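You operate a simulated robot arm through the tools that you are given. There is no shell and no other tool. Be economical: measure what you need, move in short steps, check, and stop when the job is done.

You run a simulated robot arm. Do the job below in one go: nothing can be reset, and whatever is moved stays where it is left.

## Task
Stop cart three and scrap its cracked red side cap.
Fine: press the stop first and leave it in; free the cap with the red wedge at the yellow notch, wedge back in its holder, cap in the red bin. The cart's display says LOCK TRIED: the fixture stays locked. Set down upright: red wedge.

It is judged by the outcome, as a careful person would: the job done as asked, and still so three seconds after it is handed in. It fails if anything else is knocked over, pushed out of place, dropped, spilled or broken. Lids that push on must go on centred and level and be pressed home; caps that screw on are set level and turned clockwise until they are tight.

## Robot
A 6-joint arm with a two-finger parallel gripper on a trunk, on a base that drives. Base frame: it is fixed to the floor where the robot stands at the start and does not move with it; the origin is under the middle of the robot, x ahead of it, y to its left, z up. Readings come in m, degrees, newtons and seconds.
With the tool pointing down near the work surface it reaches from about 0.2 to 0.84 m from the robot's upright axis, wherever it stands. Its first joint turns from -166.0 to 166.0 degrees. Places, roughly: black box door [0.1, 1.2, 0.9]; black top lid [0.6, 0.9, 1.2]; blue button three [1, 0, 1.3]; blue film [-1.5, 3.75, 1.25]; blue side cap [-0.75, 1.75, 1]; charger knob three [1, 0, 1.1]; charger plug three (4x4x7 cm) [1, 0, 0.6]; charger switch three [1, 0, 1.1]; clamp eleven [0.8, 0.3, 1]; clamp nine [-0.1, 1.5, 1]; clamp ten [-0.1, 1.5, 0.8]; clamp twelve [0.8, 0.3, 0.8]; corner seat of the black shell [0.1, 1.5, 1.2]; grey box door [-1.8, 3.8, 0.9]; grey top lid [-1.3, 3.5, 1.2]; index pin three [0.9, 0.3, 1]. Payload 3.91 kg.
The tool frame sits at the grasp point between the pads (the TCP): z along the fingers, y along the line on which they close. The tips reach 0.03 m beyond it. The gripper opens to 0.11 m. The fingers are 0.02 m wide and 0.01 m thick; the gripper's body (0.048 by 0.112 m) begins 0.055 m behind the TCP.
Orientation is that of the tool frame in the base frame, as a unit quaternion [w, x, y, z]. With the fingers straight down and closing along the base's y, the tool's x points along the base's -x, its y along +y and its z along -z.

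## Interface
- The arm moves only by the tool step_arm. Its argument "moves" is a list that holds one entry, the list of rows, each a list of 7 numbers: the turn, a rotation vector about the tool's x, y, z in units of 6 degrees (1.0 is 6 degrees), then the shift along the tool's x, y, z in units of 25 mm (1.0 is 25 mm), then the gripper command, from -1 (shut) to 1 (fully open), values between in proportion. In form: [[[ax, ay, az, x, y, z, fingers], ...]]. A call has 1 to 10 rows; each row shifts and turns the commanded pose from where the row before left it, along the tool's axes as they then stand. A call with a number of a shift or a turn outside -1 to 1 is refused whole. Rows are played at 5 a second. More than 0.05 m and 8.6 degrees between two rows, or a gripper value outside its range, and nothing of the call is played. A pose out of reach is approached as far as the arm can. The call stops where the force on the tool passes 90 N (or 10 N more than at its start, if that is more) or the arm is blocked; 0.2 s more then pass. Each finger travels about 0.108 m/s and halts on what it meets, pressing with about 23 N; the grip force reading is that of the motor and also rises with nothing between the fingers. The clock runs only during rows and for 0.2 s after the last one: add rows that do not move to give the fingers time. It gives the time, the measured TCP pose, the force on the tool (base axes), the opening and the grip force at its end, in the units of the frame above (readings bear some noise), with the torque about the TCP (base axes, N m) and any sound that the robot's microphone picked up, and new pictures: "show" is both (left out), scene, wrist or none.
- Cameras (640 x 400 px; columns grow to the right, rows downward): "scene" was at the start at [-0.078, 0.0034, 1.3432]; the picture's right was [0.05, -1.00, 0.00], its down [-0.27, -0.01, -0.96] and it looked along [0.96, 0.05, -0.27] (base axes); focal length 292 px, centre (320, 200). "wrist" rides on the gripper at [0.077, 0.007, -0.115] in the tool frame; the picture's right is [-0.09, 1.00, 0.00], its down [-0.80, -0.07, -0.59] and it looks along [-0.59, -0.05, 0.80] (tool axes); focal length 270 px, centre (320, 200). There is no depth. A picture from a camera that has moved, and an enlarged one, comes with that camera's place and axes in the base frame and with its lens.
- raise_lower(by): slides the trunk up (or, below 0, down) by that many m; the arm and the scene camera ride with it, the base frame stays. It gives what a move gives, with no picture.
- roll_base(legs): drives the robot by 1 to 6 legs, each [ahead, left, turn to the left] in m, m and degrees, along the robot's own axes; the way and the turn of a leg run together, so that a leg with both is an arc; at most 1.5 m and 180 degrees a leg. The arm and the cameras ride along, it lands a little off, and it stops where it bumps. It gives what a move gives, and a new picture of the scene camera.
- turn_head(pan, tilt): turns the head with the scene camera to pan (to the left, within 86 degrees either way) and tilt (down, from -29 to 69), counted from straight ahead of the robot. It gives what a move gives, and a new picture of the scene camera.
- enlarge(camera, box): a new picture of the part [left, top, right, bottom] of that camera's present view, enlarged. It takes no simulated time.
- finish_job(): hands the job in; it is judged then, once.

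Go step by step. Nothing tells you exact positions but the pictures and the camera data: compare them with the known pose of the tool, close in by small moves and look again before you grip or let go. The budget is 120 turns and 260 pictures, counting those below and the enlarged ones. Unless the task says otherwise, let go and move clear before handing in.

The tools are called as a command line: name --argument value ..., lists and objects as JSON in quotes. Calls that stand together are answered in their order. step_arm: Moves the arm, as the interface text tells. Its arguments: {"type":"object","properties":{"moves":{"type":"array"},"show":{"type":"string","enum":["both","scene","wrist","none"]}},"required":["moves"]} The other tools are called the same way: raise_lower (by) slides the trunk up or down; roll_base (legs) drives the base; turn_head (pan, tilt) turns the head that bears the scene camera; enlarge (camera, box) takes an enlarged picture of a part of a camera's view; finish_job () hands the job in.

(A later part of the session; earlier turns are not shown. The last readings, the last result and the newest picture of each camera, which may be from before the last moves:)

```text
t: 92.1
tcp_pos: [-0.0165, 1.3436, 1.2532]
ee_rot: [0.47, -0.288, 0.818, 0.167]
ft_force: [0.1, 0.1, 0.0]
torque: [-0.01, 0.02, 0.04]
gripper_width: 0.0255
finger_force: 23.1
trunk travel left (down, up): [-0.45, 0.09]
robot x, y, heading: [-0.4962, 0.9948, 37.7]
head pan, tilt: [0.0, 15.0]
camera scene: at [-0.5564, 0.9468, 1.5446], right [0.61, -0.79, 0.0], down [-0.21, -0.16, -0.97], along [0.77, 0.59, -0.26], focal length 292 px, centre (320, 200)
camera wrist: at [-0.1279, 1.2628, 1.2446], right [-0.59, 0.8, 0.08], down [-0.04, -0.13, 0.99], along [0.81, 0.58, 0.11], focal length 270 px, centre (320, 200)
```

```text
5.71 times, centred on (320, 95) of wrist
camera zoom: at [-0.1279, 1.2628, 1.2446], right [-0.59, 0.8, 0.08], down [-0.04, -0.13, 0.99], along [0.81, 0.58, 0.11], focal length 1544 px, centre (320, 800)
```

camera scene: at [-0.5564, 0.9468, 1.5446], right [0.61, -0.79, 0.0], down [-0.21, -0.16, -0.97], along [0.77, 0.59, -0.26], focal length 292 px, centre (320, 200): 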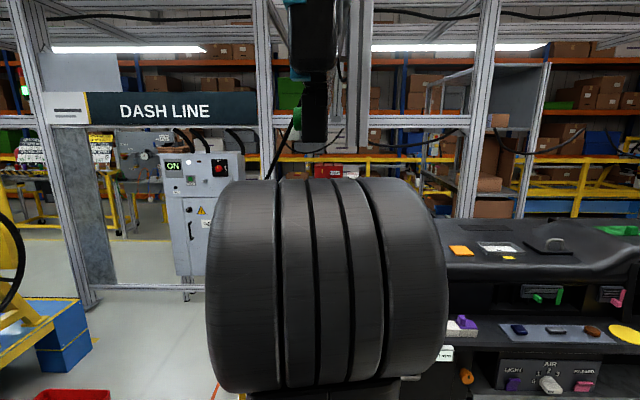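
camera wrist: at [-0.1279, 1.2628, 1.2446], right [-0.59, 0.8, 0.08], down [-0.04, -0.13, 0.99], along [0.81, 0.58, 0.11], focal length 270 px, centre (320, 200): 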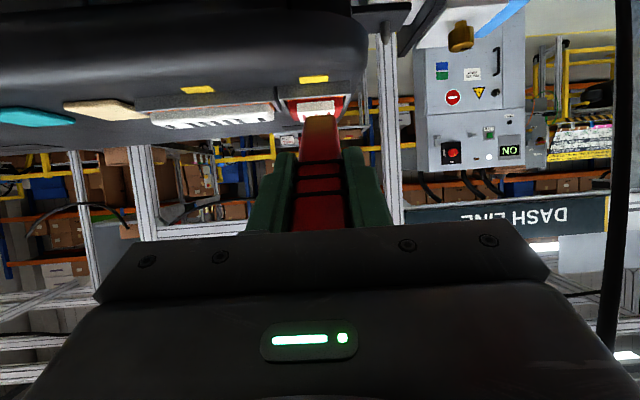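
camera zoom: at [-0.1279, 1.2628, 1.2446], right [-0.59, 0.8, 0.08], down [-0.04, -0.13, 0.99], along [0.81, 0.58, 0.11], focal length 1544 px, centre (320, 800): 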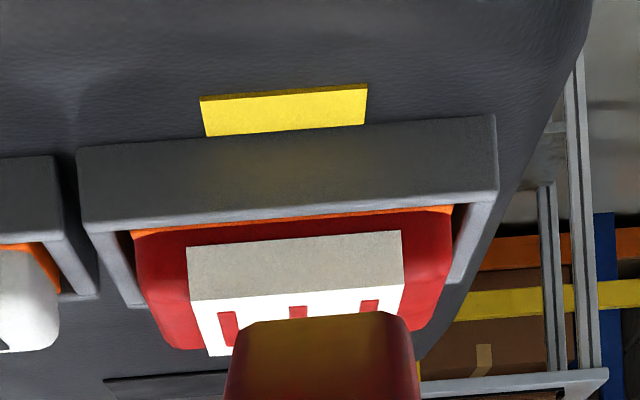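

Tip is about 6 cm short and 5 mm to one side. I correct and slide in along the wedge axis, finishing in small steps.

step_arm --moves '[[[0, 0, 0, -0.2, -0.2, 0, -1], [0, 0, 0, 0, 0, 0.9, -1], [0, 0, 0, 0, 0, 0.7, -1], [0, 0, 0, 0, 0, 0.3, -1]]]' --show "wrist"

enlarge --camera "wrist" --box '[270, 50, 370, 120]'

```text
t: 93.1
tcp_pos: [0.0181, 1.3659, 1.2333]
ee_rot: [0.471, -0.288, 0.817, 0.167]
ft_force: [-0.9, 0.1, -0.6]
torque: [0.01, -0.03, 0.0]
gripper_width: 0.0255
finger_force: 23.2
trunk travel left (down, up): [-0.45, 0.09]
robot x, y, heading: [-0.494, 0.9932, 37.5]
head pan, tilt: [0.0, 15.0]
camera wrist: at [-0.0913, 1.2859, 1.2245], right [-0.59, 0.8, 0.08], down [-0.04, -0.13, 0.99], along [0.8, 0.58, 0.11], focal length 270 px, centre (320, 200)
```

wrist: 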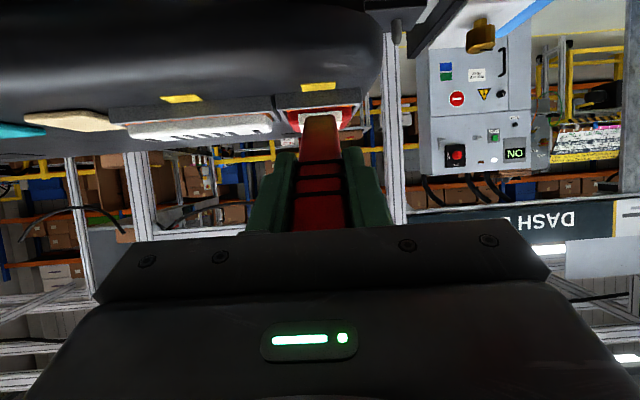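

```text
5.71 times, centred on (320, 85) of wrist
camera zoom: at [-0.0913, 1.2859, 1.2245], right [-0.59, 0.8, 0.08], down [-0.04, -0.13, 0.99], along [0.8, 0.58, 0.11], focal length 1544 px, centre (320, 857)
```

zoom: 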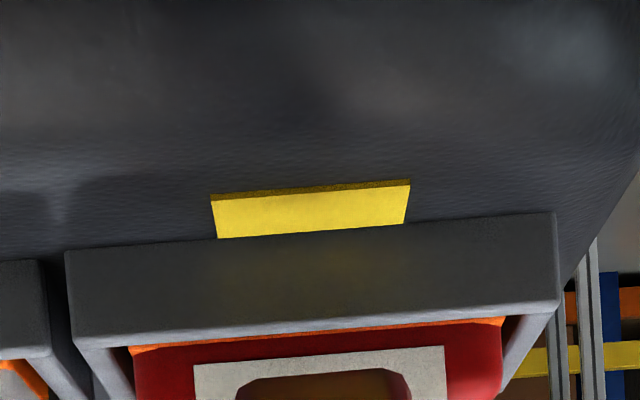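

step_arm --moves '[[[0, 0, 0, 0, 0, 0.2, -1], [0, 0, 0, 0, 0, 0.2, -1], [0, 0, 0, 0, 0, 0.2, -1], [0, 0, 0, 0, 0, 0.2, -1]]]' --show "wrist"

enlarge --camera "wrist" --box '[270, 60, 370, 130]'

```text
t: 94.1
tcp_pos: [0.0327, 1.3767, 1.2236]
ee_rot: [0.47, -0.287, 0.817, 0.167]
ft_force: [-1.7, -1.8, -0.4]
torque: [-0.05, 0.11, 0.0]
gripper_width: 0.0257
finger_force: 22.9
trunk travel left (down, up): [-0.45, 0.09]
robot x, y, heading: [-0.493, 0.9935, 37.4]
head pan, tilt: [0.0, 15.0]
camera wrist: at [-0.078, 1.2968, 1.2148], right [-0.59, 0.8, 0.08], down [-0.04, -0.13, 0.99], along [0.8, 0.58, 0.11], focal length 270 px, centre (320, 200)
```

wrist: 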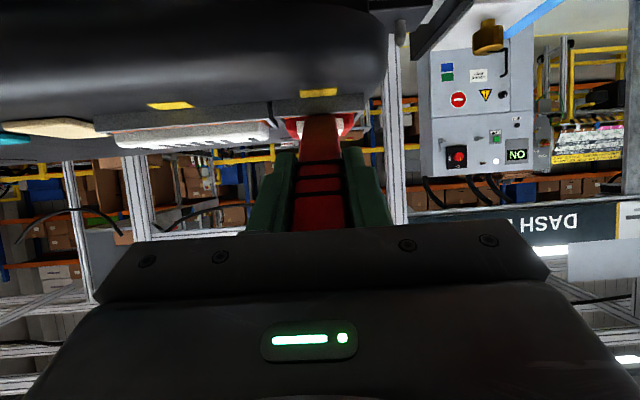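

```text
5.71 times, centred on (320, 95) of wrist
camera zoom: at [-0.078, 1.2968, 1.2148], right [-0.59, 0.8, 0.08], down [-0.04, -0.13, 0.99], along [0.8, 0.58, 0.11], focal length 1544 px, centre (320, 800)
```

zoom: 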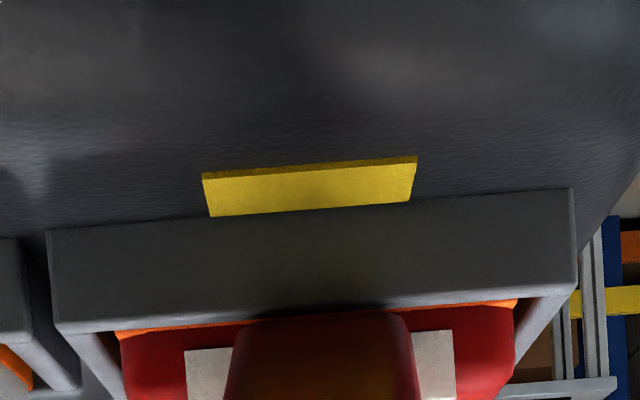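

Contact begins at the orange line. I press in gently.

step_arm --moves '[[[0, 0, 0, 0, 0, 0.15, -1], [0, 0, 0, 0, 0, 0.15, -1], [0, 0, 0, 0, 0, 0.15, -1]]]' --show "wrist"

enlarge --camera "wrist" --box '[270, 60, 370, 130]'

```text
t: 94.9
tcp_pos: [0.0367, 1.3817, 1.221]
ee_rot: [0.471, -0.288, 0.816, 0.169]
ft_force: [-14.3, -9.5, 10.1]
torque: [0.06, -0.17, -0.14]
gripper_width: 0.0257
finger_force: 22.6
trunk travel left (down, up): [-0.45, 0.09]
robot x, y, heading: [-0.495, 0.9937, 37.4]
head pan, tilt: [0.0, 15.0]
camera wrist: at [-0.0733, 1.3013, 1.2112], right [-0.59, 0.8, 0.08], down [-0.04, -0.13, 0.99], along [0.8, 0.58, 0.11], focal length 270 px, centre (320, 200)
```

wrist: 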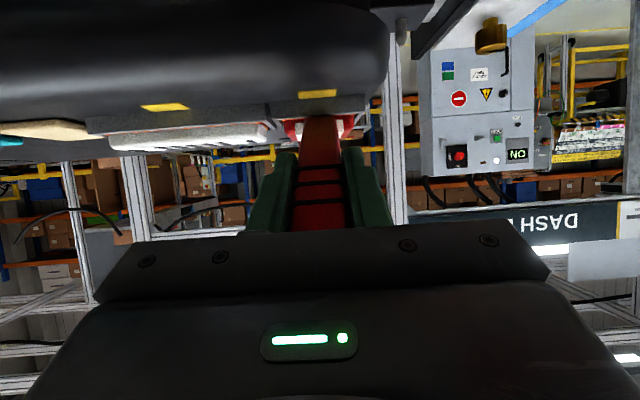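

```text
5.71 times, centred on (320, 95) of wrist
camera zoom: at [-0.0733, 1.3013, 1.2112], right [-0.59, 0.8, 0.08], down [-0.04, -0.13, 0.99], along [0.8, 0.58, 0.11], focal length 1544 px, centre (320, 800)
```

zoom: 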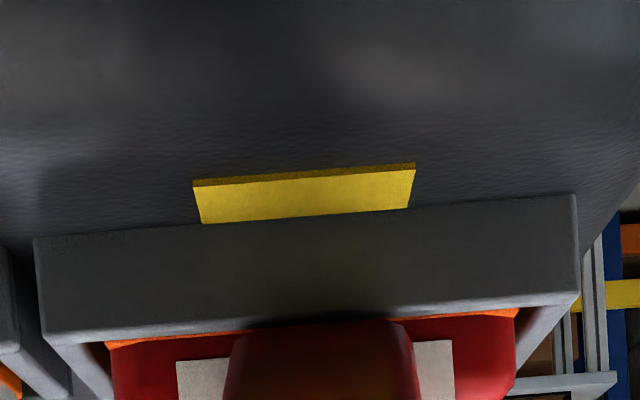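

step_arm --moves '[[[0, 0, 0, 0, 0, 0.2, -1], [0, 0, 0, 0, 0, 0.2, -1], [0, 0, 0, 0, 0, 0, -1]]]' --show "wrist"

enlarge --camera "wrist" --box '[250, 60, 390, 160]'

```text
t: 95.7
tcp_pos: [0.0412, 1.3862, 1.2169]
ee_rot: [0.473, -0.288, 0.815, 0.169]
ft_force: [-24.1, -18.3, 12.3]
torque: [-0.1, 0.11, -0.32]
gripper_width: 0.0254
finger_force: 23.5
trunk travel left (down, up): [-0.45, 0.09]
robot x, y, heading: [-0.4959, 0.9914, 37.5]
head pan, tilt: [0.0, 15.0]
camera wrist: at [-0.0682, 1.3051, 1.207], right [-0.59, 0.8, 0.08], down [-0.04, -0.13, 0.99], along [0.8, 0.58, 0.11], focal length 270 px, centre (320, 200)
```

wrist: 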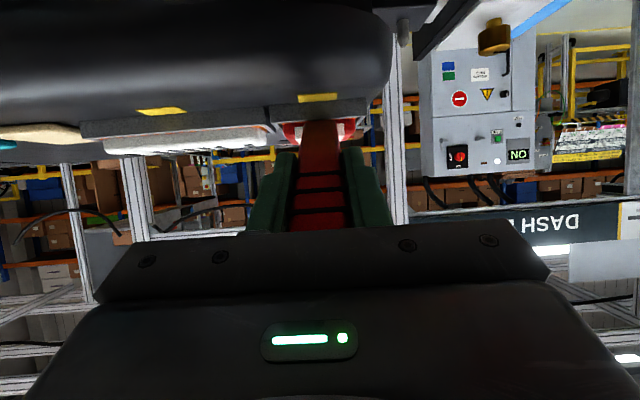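

```text
4.00 times, centred on (320, 110) of wrist
camera zoom: at [-0.0682, 1.3051, 1.207], right [-0.59, 0.8, 0.08], down [-0.04, -0.13, 0.99], along [0.8, 0.58, 0.11], focal length 1081 px, centre (320, 560)
```

zoom: 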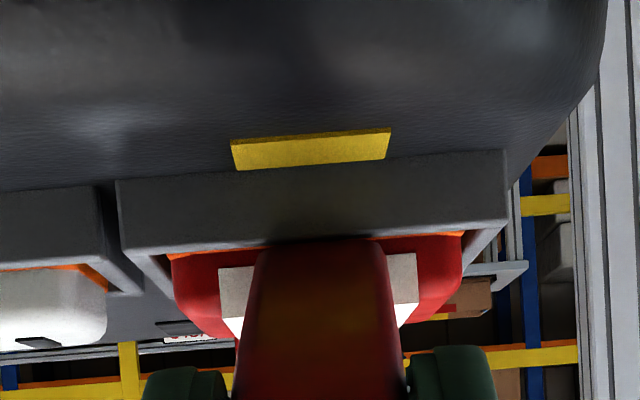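

Wedge is seated at the notch between wall and cap; pressing alone gives no release. I try levering: handle down, tip up, pivoting near the tip.

step_arm --moves '[[[0, -0.5, 0, 0.2, 0, 0, -1], [0, -0.5, 0, 0.2, 0, 0, -1], [0, -0.5, 0, 0.18, 0, 0, -1], [0, -0.5, 0, 0.18, 0, 0, -1]]]' --show "wrist"

enlarge --camera "wrist" --box '[250, 60, 390, 160]'

```text
t: 96.7
tcp_pos: [0.041, 1.3826, 1.2114]
ee_rot: [0.494, -0.283, 0.803, 0.176]
ft_force: [-18.2, -15.1, 16.8]
torque: [0.24, -0.56, -0.34]
gripper_width: 0.0258
finger_force: 23.1
out of reach, approached as far as the arm can: row 2, 3, 4
trunk travel left (down, up): [-0.45, 0.09]
robot x, y, heading: [-0.4915, 0.9943, 37.5]
head pan, tilt: [0.0, 15.0]
camera wrist: at [-0.0688, 1.3043, 1.1955], right [-0.6, 0.8, 0.08], down [-0.09, -0.16, 0.98], along [0.8, 0.58, 0.17], focal length 270 px, centre (320, 200)
```

wrist: 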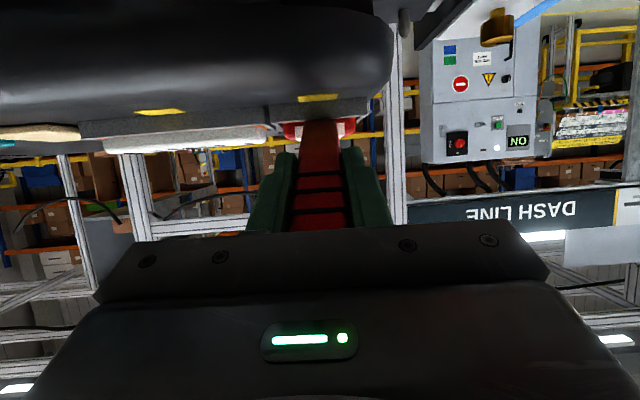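

```text
4.00 times, centred on (320, 110) of wrist
camera zoom: at [-0.0688, 1.3043, 1.1955], right [-0.6, 0.8, 0.08], down [-0.09, -0.16, 0.98], along [0.8, 0.58, 0.17], focal length 1081 px, centre (320, 560)
```

zoom: 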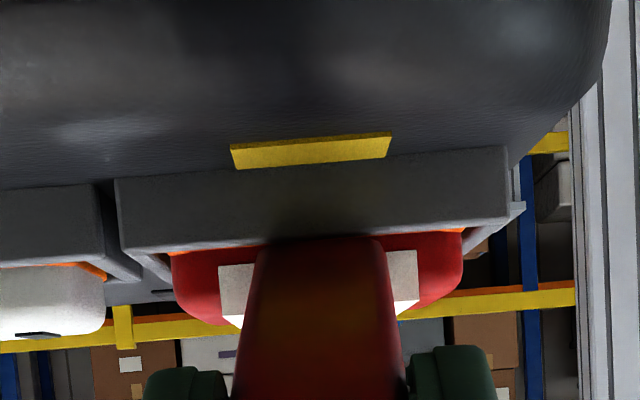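

Out of wrist range that way. I undo the lever, back off 2.5 cm and instead set the tip down right on the yellow mark.

step_arm --moves '[[[0, 0.5, 0, -0.19, 0, -0.3, -1], [0, 0.5, 0, -0.19, 0, -0.4, -1], [0, 0.5, 0, -0.19, 0, -0.4, -1], [0, 0.5, 0, -0.19, 0, -0.2, -1]]]' --show "wrist"

enlarge --camera "wrist" --box '[250, 60, 390, 160]'

```text
t: 97.7
tcp_pos: [0.0317, 1.3765, 1.2418]
ee_rot: [0.404, -0.301, 0.852, 0.145]
ft_force: [-0.3, 0.8, -0.2]
torque: [0.01, 0.0, -0.03]
gripper_width: 0.0254
finger_force: 23.2
trunk travel left (down, up): [-0.45, 0.09]
robot x, y, heading: [-0.4947, 0.9942, 37.8]
head pan, tilt: [0.0, 15.0]
camera wrist: at [-0.0793, 1.296, 1.2545], right [-0.58, 0.81, 0.07], down [0.08, -0.03, 1.0], along [0.81, 0.59, -0.05], focal length 270 px, centre (320, 200)
```

wrist: 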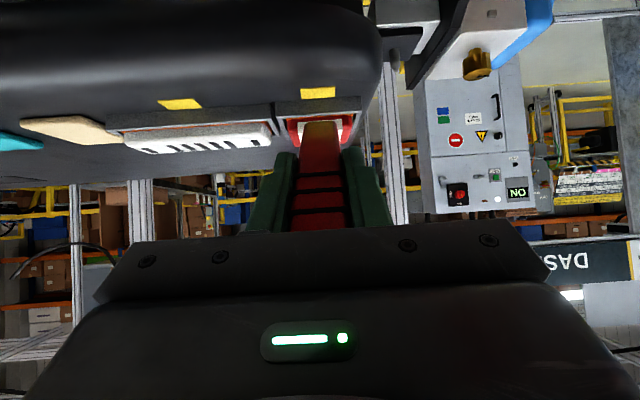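

```text
4.00 times, centred on (320, 110) of wrist
camera zoom: at [-0.0793, 1.296, 1.2545], right [-0.58, 0.81, 0.07], down [0.08, -0.03, 1.0], along [0.81, 0.59, -0.05], focal length 1081 px, centre (320, 560)
```

zoom: 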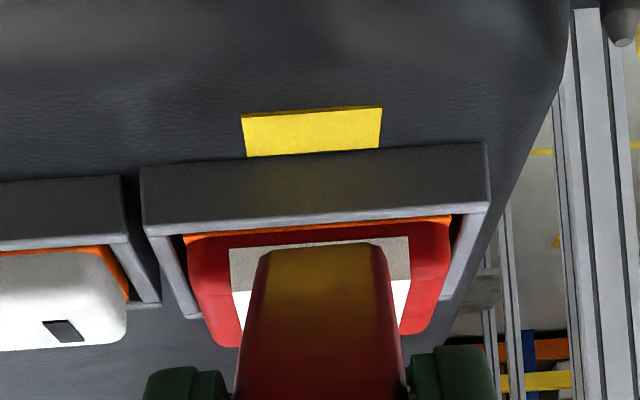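

step_arm --moves '[[[0, 0, 0, 0.23, 0, 0.19, -1], [0, 0, 0, 0.23, 0, 0.19, -1], [0, 0, 0, 0.15, 0, 0.12, -1], [0, 0, 0, 0.15, 0, 0.12, -1], [0, 0, 0, 0, 0, 0, -1]]]' --show "wrist"

enlarge --camera "wrist" --box '[250, 60, 390, 160]'

```text
t: 98.9
tcp_pos: [0.0313, 1.3761, 1.2164]
ee_rot: [0.403, -0.302, 0.852, 0.145]
ft_force: [0.0, -0.2, -0.1]
torque: [-0.02, 0.01, 0.01]
gripper_width: 0.0256
finger_force: 23.2
trunk travel left (down, up): [-0.45, 0.09]
robot x, y, heading: [-0.4963, 0.9933, 37.6]
head pan, tilt: [0.0, 15.0]
camera wrist: at [-0.0792, 1.2955, 1.2293], right [-0.58, 0.81, 0.07], down [0.08, -0.03, 1.0], along [0.81, 0.59, -0.05], focal length 270 px, centre (320, 200)
```

wrist: 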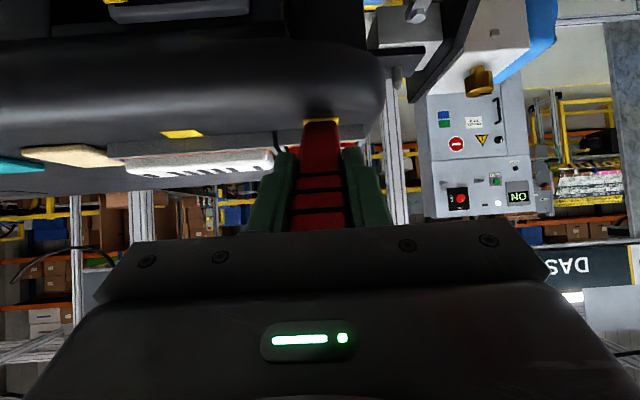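

```text
4.00 times, centred on (320, 110) of wrist
camera zoom: at [-0.0792, 1.2955, 1.2293], right [-0.58, 0.81, 0.07], down [0.08, -0.03, 1.0], along [0.81, 0.59, -0.05], focal length 1081 px, centre (320, 560)
```

zoom: 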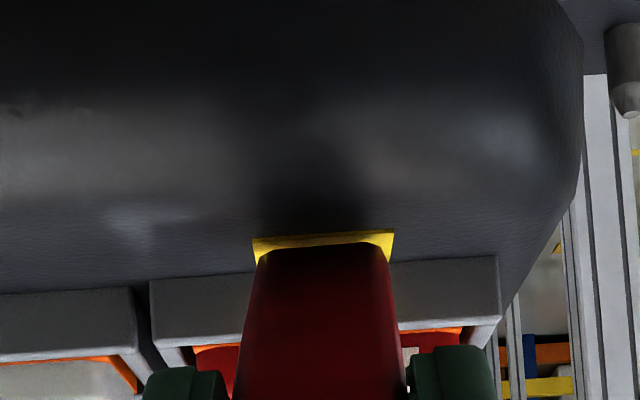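

The blade is exactly as wide as the yellow mark, so it belongs here. I push along the wedge into the foot of the seat wall.

step_arm --moves '[[[0, 0, 0, 0, 0, 0.15, -1], [0, 0, 0, 0, 0, 0.15, -1], [0, 0, 0, 0, 0, 0.15, -1], [0, 0, 0, 0, 0, 0.15, -1], [0, 0, 0, 0, 0, 0, -1]]]' --show "wrist"

enlarge --camera "wrist" --box '[250, 60, 390, 160]'

```text
t: 100.1
tcp_pos: [0.0377, 1.3826, 1.2106]
ee_rot: [0.406, -0.301, 0.851, 0.145]
ft_force: [-7.7, -5.0, 18.1]
torque: [0.56, -0.76, -0.02]
gripper_width: 0.0257
finger_force: 23.5
trunk travel left (down, up): [-0.45, 0.09]
robot x, y, heading: [-0.4981, 0.9938, 37.3]
head pan, tilt: [0.0, 15.0]
camera wrist: at [-0.0719, 1.3019, 1.2223], right [-0.58, 0.81, 0.07], down [0.08, -0.03, 1.0], along [0.81, 0.59, -0.04], focal length 270 px, centre (320, 200)
```

wrist: 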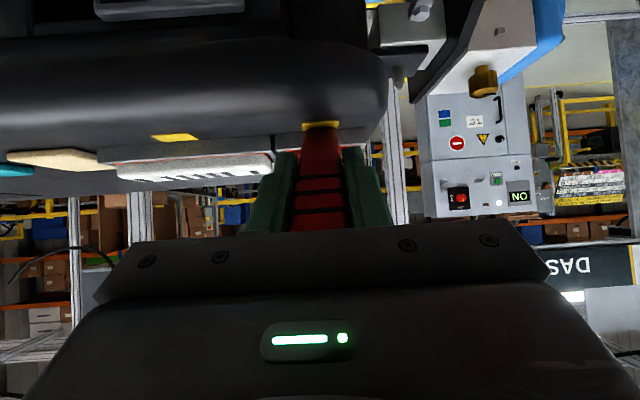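

```text
4.00 times, centred on (320, 110) of wrist
camera zoom: at [-0.0719, 1.3019, 1.2223], right [-0.58, 0.81, 0.07], down [0.08, -0.03, 1.0], along [0.81, 0.59, -0.04], focal length 1081 px, centre (320, 560)
```

zoom: 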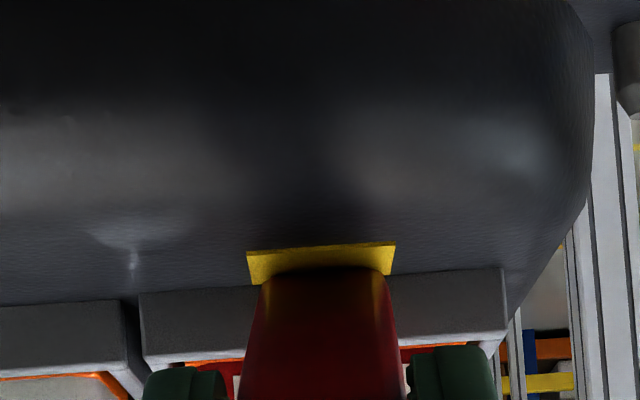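

step_arm --moves '[[[0, 0, 0, -0.1, 0, 0.2, -1], [0, 0, 0, -0.1, 0, 0.2, -1], [0, 0, 0, -0.1, 0, 0.2, -1], [0, 0, 0, 0, 0, 0, -1], [0, 0, 0, 0, 0, 0, -1]]]' --show "wrist"

enlarge --camera "wrist" --box '[250, 60, 390, 160]'

```text
t: 101.3
tcp_pos: [0.0422, 1.3853, 1.2148]
ee_rot: [0.411, -0.3, 0.848, 0.148]
ft_force: [-50.8, -40.3, 39.2]
torque: [-0.49, 0.3, -0.74]
gripper_width: 0.0256
finger_force: 23.2
trunk travel left (down, up): [-0.45, 0.09]
robot x, y, heading: [-0.4955, 0.9958, 37.5]
head pan, tilt: [0.0, 15.0]
camera wrist: at [-0.068, 1.3056, 1.225], right [-0.58, 0.81, 0.07], down [0.07, -0.04, 1.0], along [0.81, 0.59, -0.03], focal length 270 px, centre (320, 200)
```

wrist: 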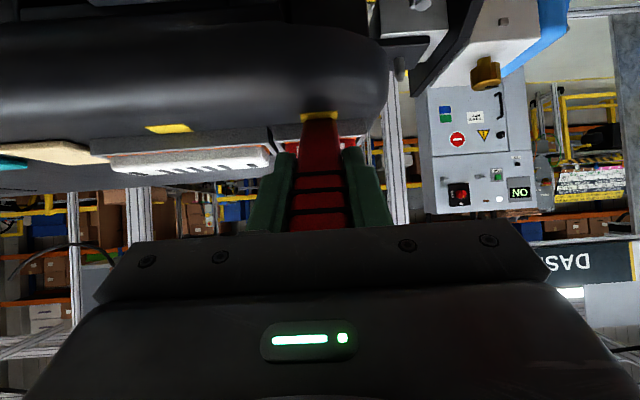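

```text
4.00 times, centred on (320, 110) of wrist
camera zoom: at [-0.068, 1.3056, 1.225], right [-0.58, 0.81, 0.07], down [0.07, -0.04, 1.0], along [0.81, 0.59, -0.03], focal length 1081 px, centre (320, 560)
```

zoom: 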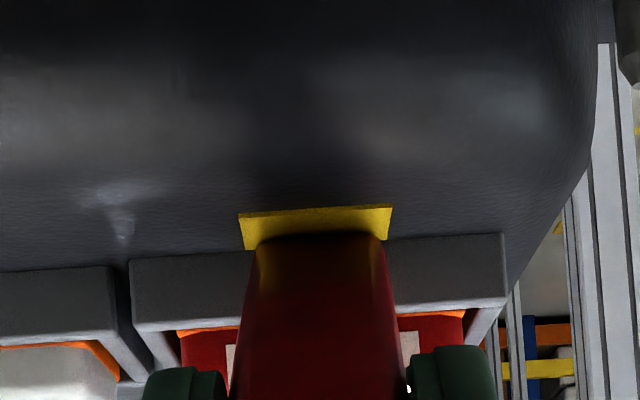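

Firm pressing at the wall foot does nothing by itself. I relax, stand the wedge more upright about its tip, and then will lever the handle back.

step_arm --moves '[[[0, 0, 0, 0.1, 0, -0.4, -1], [0, 0, 0, 0.1, 0, -0.2, -1], [0, 0.8, 0, -0.32, 0, 0, -1], [0, 0.8, 0, -0.32, 0, 0, -1], [0, 0.8, 0, -0.32, 0, 0, -1]]]' --show "both"

enlarge --camera "wrist" --box '[250, 60, 390, 160]'

```text
t: 102.5
tcp_pos: [0.0505, 1.3924, 1.2281]
ee_rot: [0.295, -0.317, 0.896, 0.105]
ft_force: [-12.6, -8.1, 18.3]
torque: [0.09, -0.06, -0.15]
gripper_width: 0.0254
finger_force: 23.1
trunk travel left (down, up): [-0.45, 0.09]
robot x, y, heading: [-0.4959, 0.9962, 37.4]
head pan, tilt: [0.0, 15.0]
camera scene: at [-0.561, 0.9436, 1.5443], right [0.61, -0.79, 0.0], down [-0.2, -0.16, -0.97], along [0.77, 0.59, -0.26], focal length 292 px, centre (320, 200)
camera wrist: at [-0.0533, 1.317, 1.2749], right [-0.57, 0.82, 0.06], down [0.27, 0.12, 0.95], along [0.77, 0.56, -0.29], focal length 270 px, centre (320, 200)
```

scene: 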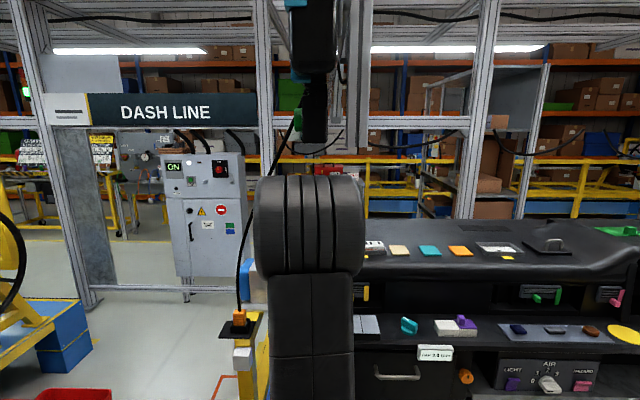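
wrist: 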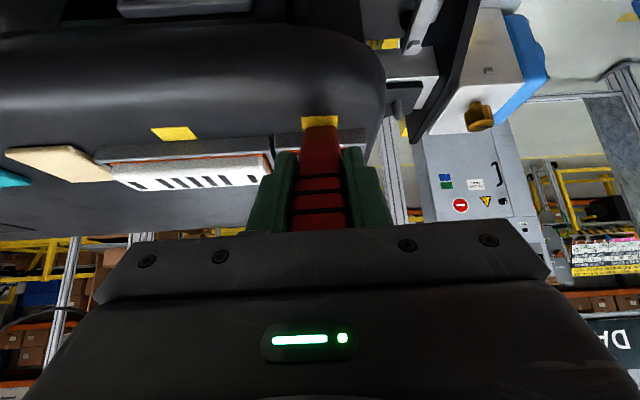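

```text
4.00 times, centred on (320, 110) of wrist
camera zoom: at [-0.0533, 1.317, 1.2749], right [-0.57, 0.82, 0.06], down [0.27, 0.12, 0.95], along [0.77, 0.56, -0.29], focal length 1081 px, centre (320, 560)
```

zoom: 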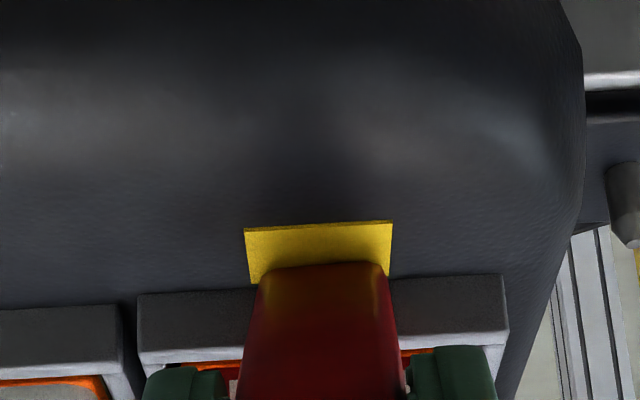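

step_arm --moves '[[[0, -0.8, 0, 0.3, 0, 0.1, -1], [0, -0.8, 0, 0.3, 0, 0.05, -1], [0, -0.8, 0, 0.3, 0, 0, -1], [0, -0.8, 0, 0.3, 0, 0, -1]]]' --show "wrist"

enlarge --camera "wrist" --box '[250, 60, 390, 160]'

```text
t: 103.5
tcp_pos: [0.0362, 1.3797, 1.2052]
ee_rot: [0.441, -0.294, 0.833, 0.157]
ft_force: [-15.1, -8.9, 13.3]
torque: [0.22, -0.31, -0.07]
gripper_width: 0.0257
finger_force: 22.9
trunk travel left (down, up): [-0.45, 0.09]
robot x, y, heading: [-0.4924, 0.9921, 37.3]
head pan, tilt: [0.0, 15.0]
camera wrist: at [-0.0741, 1.2999, 1.2056], right [-0.59, 0.8, 0.08], down [0.01, -0.08, 1.0], along [0.81, 0.59, 0.04], focal length 270 px, centre (320, 200)
```

wrist: 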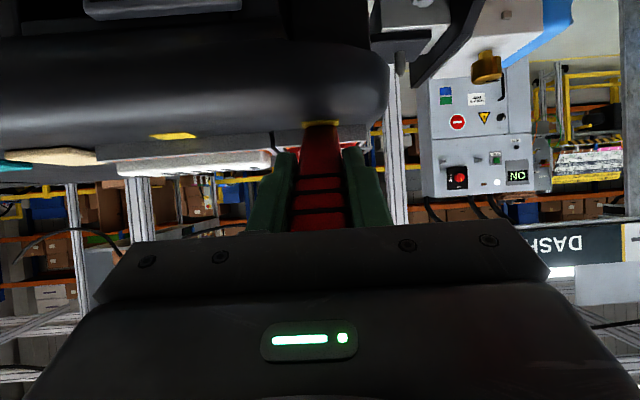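

```text
4.00 times, centred on (320, 110) of wrist
camera zoom: at [-0.0741, 1.2999, 1.2056], right [-0.59, 0.8, 0.08], down [0.01, -0.08, 1.0], along [0.81, 0.59, 0.04], focal length 1081 px, centre (320, 560)
```

zoom: 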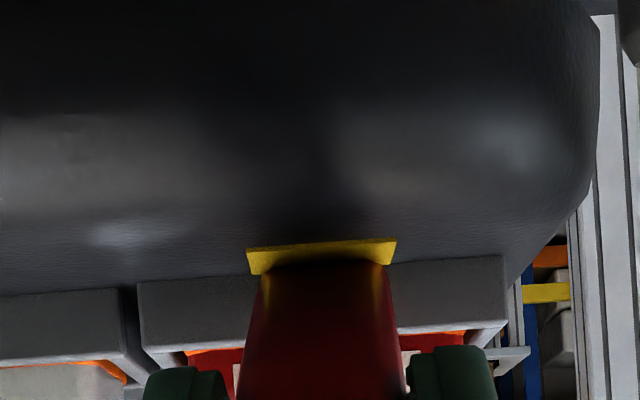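

No release there. I now go over the wall: tip more upright, into the gap between wall and cap directly behind the yellow mark.

step_arm --moves '[[[0, 0, 0, 0, 0, -0.8, -1], [0, 0, 0, -0.58, 0, -0.39, -1], [0, 0, 0, -0.58, 0, -0.39, -1], [0, 0.84, 0, 0, 0, 0, -1], [0, 0.84, 0, 0, 0, 0, -1], [0, 0.84, 0, 0, 0, 0, -1], [0, 0.84, 0, 0, 0, 0, -1]]]' --show "none"

step_arm --moves '[[[0, 0, 0, -0.79, 0, 0.65, -1], [0, 0, 0, -0.6, 0, 0.5, -1]]]' --show "wrist"

enlarge --camera "wrist" --box '[250, 60, 390, 160]'

```text
t: 105.1
tcp_pos: [0.0277, 1.372, 1.25]
ee_rot: [0.285, -0.318, 0.898, 0.102]
ft_force: [0.7, -0.7, -0.9]
torque: [-0.03, 0.01, -0.01]
gripper_width: 0.0257
finger_force: 22.8
trunk travel left (down, up): [-0.45, 0.09]
robot x, y, heading: [-0.4974, 0.9978, 37.4]
head pan, tilt: [0.0, 15.0]
```

```text
t: 105.7
tcp_pos: [0.0596, 1.3984, 1.2465]
ee_rot: [0.287, -0.317, 0.898, 0.102]
ft_force: [-8.9, -5.5, 0.3]
torque: [-0.35, 0.49, -0.04]
gripper_width: 0.0257
finger_force: 23.3
trunk travel left (down, up): [-0.45, 0.09]
robot x, y, heading: [-0.4958, 0.9963, 37.7]
head pan, tilt: [0.0, 15.0]
camera wrist: at [-0.0433, 1.3243, 1.2958], right [-0.57, 0.82, 0.05], down [0.29, 0.14, 0.95], along [0.77, 0.56, -0.31], focal length 270 px, centre (320, 200)
```

wrist: 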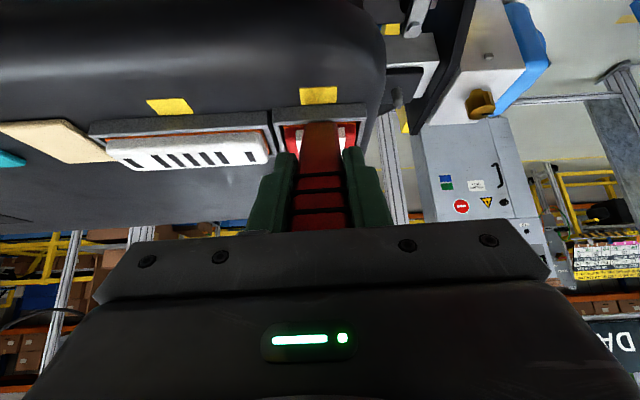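

```text
4.00 times, centred on (320, 110) of wrist
camera zoom: at [-0.0433, 1.3243, 1.2958], right [-0.57, 0.82, 0.05], down [0.29, 0.14, 0.95], along [0.77, 0.56, -0.31], focal length 1081 px, centre (320, 560)
```

zoom: 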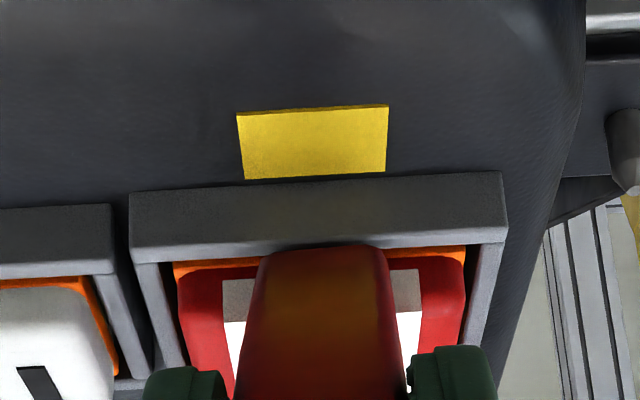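

step_arm --moves '[[[0, 0, 0, 0.1, 0, 0.16, -1], [0, 0, 0, 0.1, 0, 0.16, -1], [0, 0, 0, 0.1, 0, 0.16, -1], [0, 0, 0, 0.1, 0, 0.16, -1], [0, 0, 0, 0, 0, 0, -1]]]' --show "wrist"

enlarge --camera "wrist" --box '[250, 60, 390, 160]'

```text
t: 106.9
tcp_pos: [0.0555, 1.3953, 1.2399]
ee_rot: [0.295, -0.317, 0.895, 0.106]
ft_force: [-22.2, -16.1, 50.3]
torque: [0.81, -1.09, -0.17]
gripper_width: 0.0257
finger_force: 22.9
trunk travel left (down, up): [-0.45, 0.09]
robot x, y, heading: [-0.4906, 0.9897, 37.5]
head pan, tilt: [0.0, 15.0]
camera wrist: at [-0.0489, 1.3199, 1.2852], right [-0.57, 0.82, 0.06], down [0.27, 0.12, 0.95], along [0.77, 0.56, -0.29], focal length 270 px, centre (320, 200)
```

wrist: 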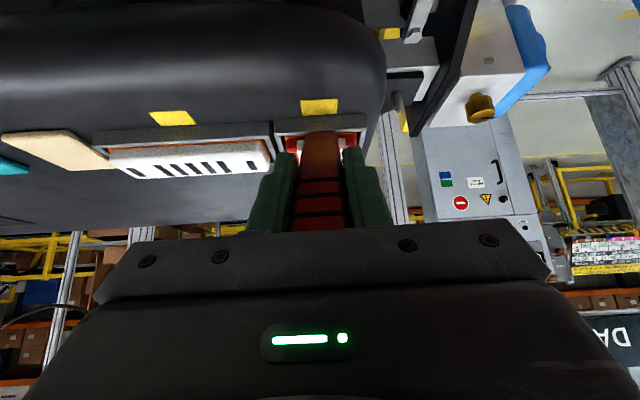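

```text
4.00 times, centred on (320, 110) of wrist
camera zoom: at [-0.0489, 1.3199, 1.2852], right [-0.57, 0.82, 0.06], down [0.27, 0.12, 0.95], along [0.77, 0.56, -0.29], focal length 1081 px, centre (320, 560)
```

zoom: 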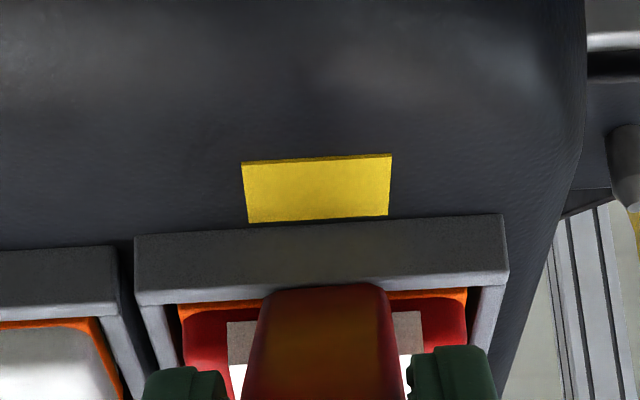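

Seated on the gasket line with firm pressure. Now lever the handle back from here.

step_arm --moves '[[[0, -0.8, 0, 0.2, 0, 0.1, -1], [0, -0.8, 0, 0.2, 0, 0.1, -1], [0, -0.8, 0, 0.2, 0, 0.1, -1], [0, -0.8, 0, 0.2, 0, 0, -1]]]' --show "wrist"

enlarge --camera "wrist" --box '[250, 60, 390, 160]'

```text
t: 107.9
tcp_pos: [0.0439, 1.3868, 1.218]
ee_rot: [0.438, -0.294, 0.835, 0.156]
ft_force: [-55.5, -42.7, 34.0]
torque: [-0.32, 0.01, -0.71]
gripper_width: 0.026
finger_force: 23.6
trunk travel left (down, up): [-0.45, 0.09]
robot x, y, heading: [-0.4947, 0.9933, 37.3]
head pan, tilt: [0.0, 15.0]
camera wrist: at [-0.067, 1.3057, 1.2191], right [-0.59, 0.81, 0.08], down [0.02, -0.08, 1.0], along [0.81, 0.59, 0.03], focal length 270 px, centre (320, 200)
```

wrist: 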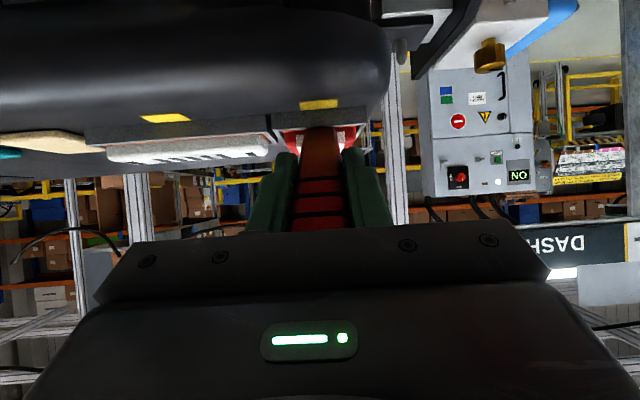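

```text
4.00 times, centred on (320, 110) of wrist
camera zoom: at [-0.067, 1.3057, 1.2191], right [-0.59, 0.81, 0.08], down [0.02, -0.08, 1.0], along [0.81, 0.59, 0.03], focal length 1081 px, centre (320, 560)
```

zoom: 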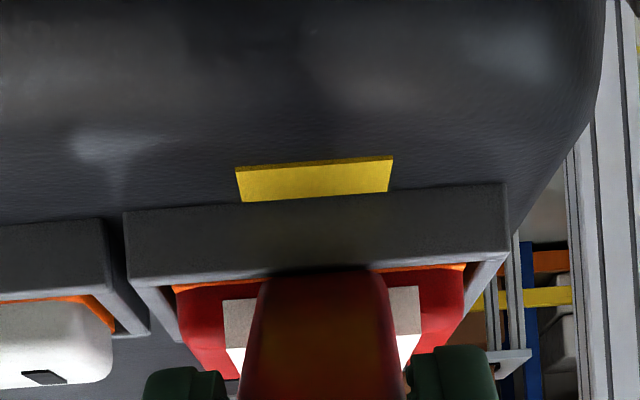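

step_arm --moves '[[[0, 0, 0, 0, 0, -0.15, -1], [0, 0, 0, 0, 0, 0, -1], [0, 0, 0, 0, 0, 0, -1], [0, 0, 0, 0, 0, 0, -1], [0, 0, 0, 0, 0, 0, -1], [0, 0, 0, 0, 0, 0, -1], [0, 0, 0, 0, 0, 0, -1]]]' --show "none"

step_arm --moves '[[[0, 0, 0, 0, 0, -0.7, -1], [0, 0, 0, -0.3, 0, -1, -1], [0, 0, 0, -0.3, 0, -1, -1]]]' --show "wrist"

enlarge --camera "wrist" --box '[260, 60, 360, 130]'

```text
t: 109.5
tcp_pos: [0.0432, 1.3867, 1.2201]
ee_rot: [0.438, -0.295, 0.835, 0.156]
ft_force: [-44.8, -34.0, 28.1]
torque: [-0.19, 0.02, -0.58]
gripper_width: 0.0256
finger_force: 22.7
trunk travel left (down, up): [-0.45, 0.09]
robot x, y, heading: [-0.4947, 0.995, 37.4]
head pan, tilt: [0.0, 15.0]
```

```text
t: 110.3
tcp_pos: [0.0163, 1.3639, 1.2608]
ee_rot: [0.432, -0.296, 0.838, 0.153]
ft_force: [0.0, 0.0, -0.9]
torque: [0.02, 0.02, 0.01]
gripper_width: 0.0257
finger_force: 23.2
trunk travel left (down, up): [-0.45, 0.09]
robot x, y, heading: [-0.4939, 0.9938, 37.7]
head pan, tilt: [0.0, 15.0]
camera wrist: at [-0.0939, 1.283, 1.265], right [-0.59, 0.81, 0.07], down [0.03, -0.07, 1.0], along [0.81, 0.59, 0.02], focal length 270 px, centre (320, 200)
```

wrist: 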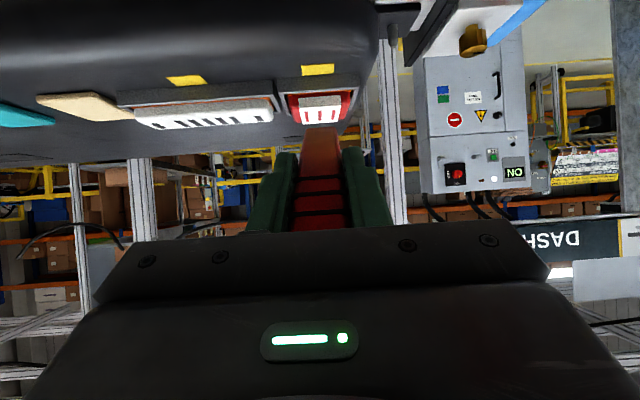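

```text
5.71 times, centred on (310, 95) of wrist
camera zoom: at [-0.0939, 1.283, 1.265], right [-0.59, 0.81, 0.07], down [0.03, -0.07, 1.0], along [0.81, 0.59, 0.02], focal length 1544 px, centre (377, 800)
```

zoom: 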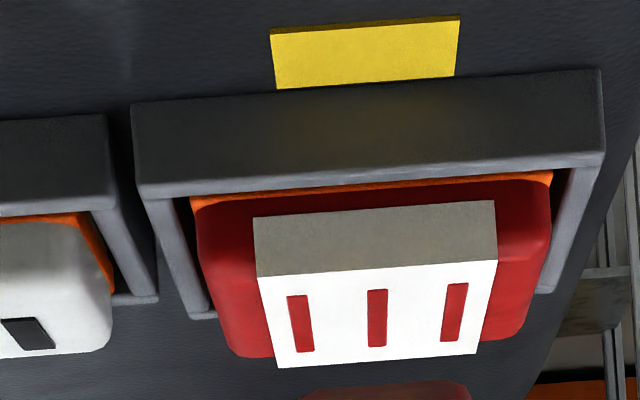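

The white block overhangs the wall, so the wedge must enter nearly level, under it, and lever up. That needs the arm higher relative to the trunk: I back off, lower the trunk, lift the arm and level the wedge.

roll_base --legs '[[-0.2, 0, 0]]'

raise_lower --by -0.26

step_arm --moves '[[[0, -0.62, 0, -0.81, 0, -0.55, -1], [0, -0.62, 0, -0.85, 0, -0.49, -1], [0, -0.62, 0, -0.87, 0, -0.44, -1], [0, -0.62, 0, -0.9, 0, -0.38, -1], [0, -0.62, 0, -0.93, 0, -0.32, -1], [0, -0.62, 0, -0.95, 0, -0.25, -1], [0, -0.62, 0, -0.96, 0, -0.2, -1], [0, 0, 0, 0, 0, 0, -1]]]' --show "both"

```text
t: 112.0
tcp_pos: [-0.1447, 1.2404, 1.2624]
ee_rot: [0.432, -0.295, 0.838, 0.154]
ft_force: [-1.4, -0.2, -0.2]
torque: [0.0, 0.01, -0.01]
gripper_width: 0.0254
finger_force: 23.0
trunk travel left (down, up): [-0.45, 0.09]
robot x, y, heading: [-0.6557, 0.8725, 37.4]
head pan, tilt: [0.0, 15.0]
camera scene: at [-0.7175, 0.8231, 1.5446], right [0.61, -0.79, 0.0], down [-0.2, -0.16, -0.97], along [0.77, 0.59, -0.26], focal length 292 px, centre (320, 200)
```

scene: 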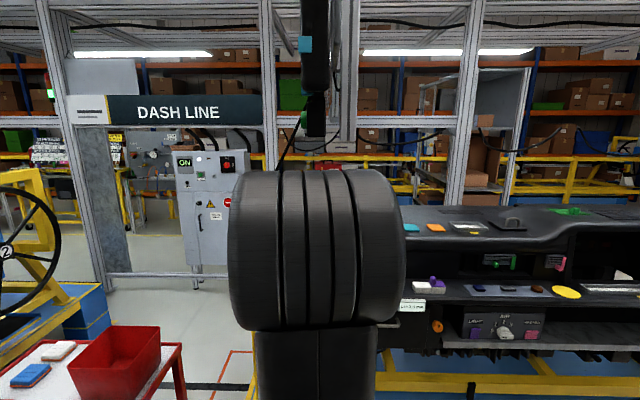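

```text
t: 114.6
tcp_pos: [-0.1431, 1.24, 1.0025]
ee_rot: [0.433, -0.295, 0.838, 0.154]
ft_force: [1.0, -0.3, -0.4]
torque: [0.0, 0.04, 0.01]
gripper_width: 0.0256
finger_force: 23.0
trunk travel left (down, up): [-0.19, 0.35]
robot x, y, heading: [-0.657, 0.8709, 37.6]
head pan, tilt: [0.0, 15.0]
```

```text
t: 116.4
tcp_pos: [-0.1402, 1.242, 1.175]
ee_rot: [0.61, -0.254, 0.718, 0.218]
ft_force: [0.7, -0.8, -1.1]
torque: [0.0, 0.0, -0.04]
gripper_width: 0.0255
finger_force: 23.5
trunk travel left (down, up): [-0.19, 0.35]
robot x, y, heading: [-0.6533, 0.8688, 37.4]
head pan, tilt: [0.0, 15.0]
camera scene: at [-0.7169, 0.8236, 1.2846], right [0.61, -0.79, 0.0], down [-0.21, -0.16, -0.97], along [0.77, 0.59, -0.26], focal length 292 px, centre (320, 200)
camera wrist: at [-0.2405, 1.1697, 1.1166], right [-0.62, 0.78, 0.09], down [-0.31, -0.35, 0.89], along [0.72, 0.52, 0.46], focal length 270 px, centre (320, 200)
```

scene: 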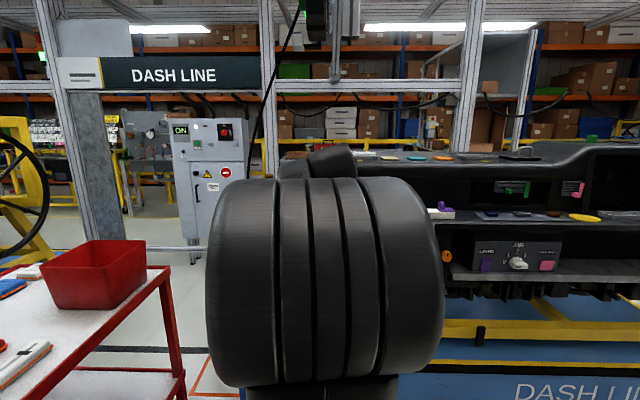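
wrist: 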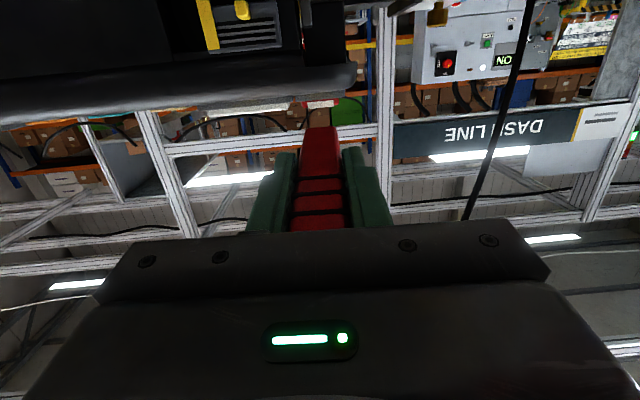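

Wedge is nearly level (9° down). I raise 2 cm and roll forward 13 cm.

raise_lower --by 0.02

roll_base --legs '[[0.14, 0, 0]]'

step_arm --moves '[[[0, 0, 0, 0, 0, 0, -1]]]' --show "wrist"

enlarge --camera "wrist" --box '[250, 60, 390, 160]'

```text
t: 117.1
tcp_pos: [-0.1391, 1.2414, 1.1943]
ee_rot: [0.61, -0.254, 0.719, 0.218]
ft_force: [-0.7, -0.1, -0.4]
torque: [-0.01, -0.01, 0.01]
gripper_width: 0.0258
finger_force: 22.9
trunk travel left (down, up): [-0.21, 0.33]
robot x, y, heading: [-0.657, 0.8726, 37.8]
head pan, tilt: [0.0, 15.0]
```

```text
t: 118.4
tcp_pos: [-0.0306, 1.3271, 1.1925]
ee_rot: [0.611, -0.253, 0.718, 0.218]
ft_force: [-0.3, 0.9, 0.4]
torque: [0.0, 0.04, 0.02]
gripper_width: 0.0254
finger_force: 23.0
trunk travel left (down, up): [-0.21, 0.33]
robot x, y, heading: [-0.5429, 0.9569, 37.5]
head pan, tilt: [0.0, 15.0]
camera scene: at [-0.6066, 0.9083, 1.3046], right [0.61, -0.79, 0.0], down [-0.21, -0.16, -0.97], along [0.77, 0.59, -0.26], focal length 292 px, centre (320, 200)
```

scene: 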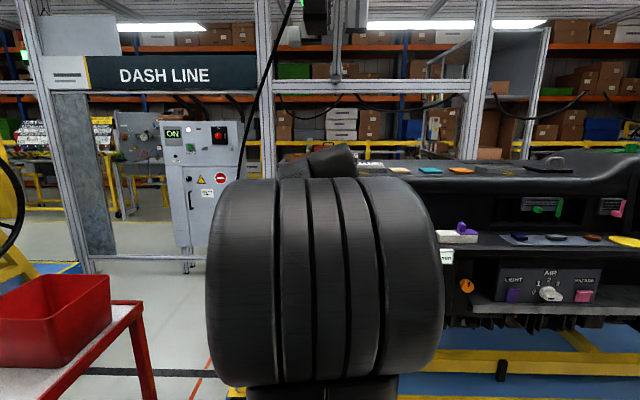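

```text
t: 118.8
tcp_pos: [-0.0283, 1.3256, 1.1931]
ee_rot: [0.61, -0.253, 0.719, 0.217]
ft_force: [-0.6, 0.1, -1.0]
torque: [-0.04, -0.02, -0.02]
gripper_width: 0.0256
finger_force: 23.2
trunk travel left (down, up): [-0.21, 0.33]
robot x, y, heading: [-0.5444, 0.9564, 37.4]
head pan, tilt: [0.0, 15.0]
camera wrist: at [-0.1302, 1.2543, 1.1362], right [-0.62, 0.78, 0.09], down [-0.31, -0.35, 0.89], along [0.73, 0.52, 0.45], focal length 270 px, centre (320, 200)
```

wrist: 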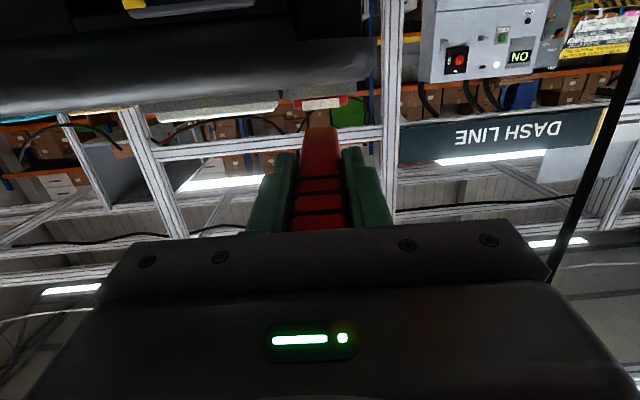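

```text
4.00 times, centred on (320, 110) of wrist
camera zoom: at [-0.1302, 1.2543, 1.1362], right [-0.62, 0.78, 0.09], down [-0.31, -0.35, 0.89], along [0.73, 0.52, 0.45], focal length 1081 px, centre (320, 560)
```

zoom: 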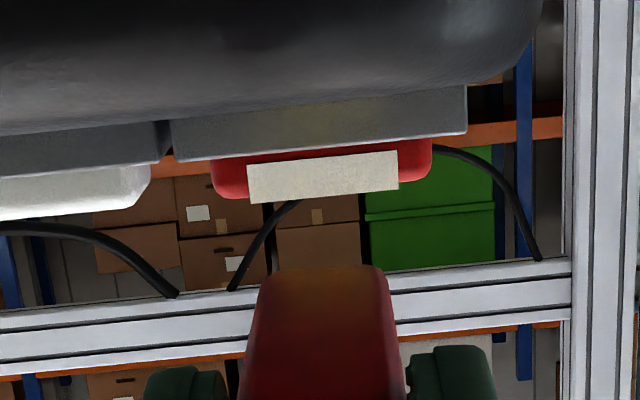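

step_arm --moves '[[[0, 0, 0, -0.14, 0, 0.89, -1], [0, 0, 0, -0.14, 0, 0.89, -1], [0, 0, 0, -0.14, 0, 0.89, -1]]]' --show "wrist"

enlarge --camera "wrist" --box '[250, 60, 390, 160]'

```text
t: 119.6
tcp_pos: [0.0221, 1.3685, 1.193]
ee_rot: [0.61, -0.253, 0.719, 0.217]
ft_force: [0.6, 0.3, -0.9]
torque: [0.02, 0.03, 0.01]
gripper_width: 0.0258
finger_force: 22.7
trunk travel left (down, up): [-0.21, 0.33]
robot x, y, heading: [-0.5405, 0.9555, 37.4]
head pan, tilt: [0.0, 15.0]
camera wrist: at [-0.0776, 1.2968, 1.1361], right [-0.62, 0.78, 0.09], down [-0.31, -0.35, 0.89], along [0.72, 0.52, 0.46], focal length 270 px, centre (320, 200)
```

wrist: 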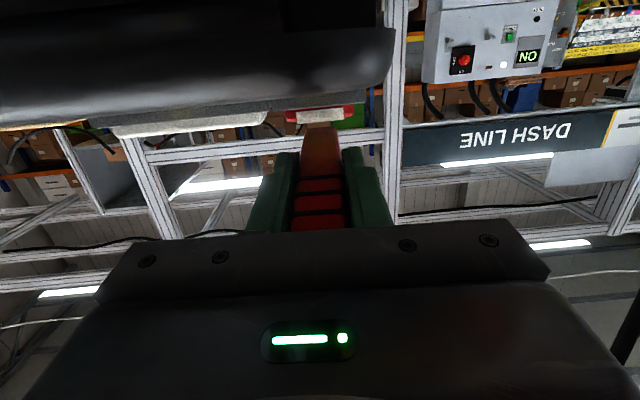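

```text
4.00 times, centred on (320, 110) of wrist
camera zoom: at [-0.0776, 1.2968, 1.1361], right [-0.62, 0.78, 0.09], down [-0.31, -0.35, 0.89], along [0.72, 0.52, 0.46], focal length 1081 px, centre (320, 560)
```

zoom: 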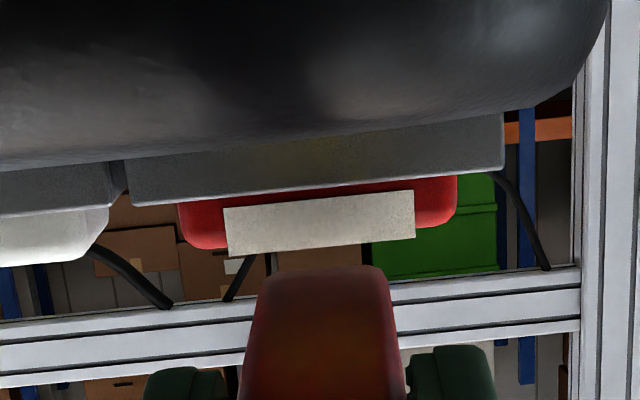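

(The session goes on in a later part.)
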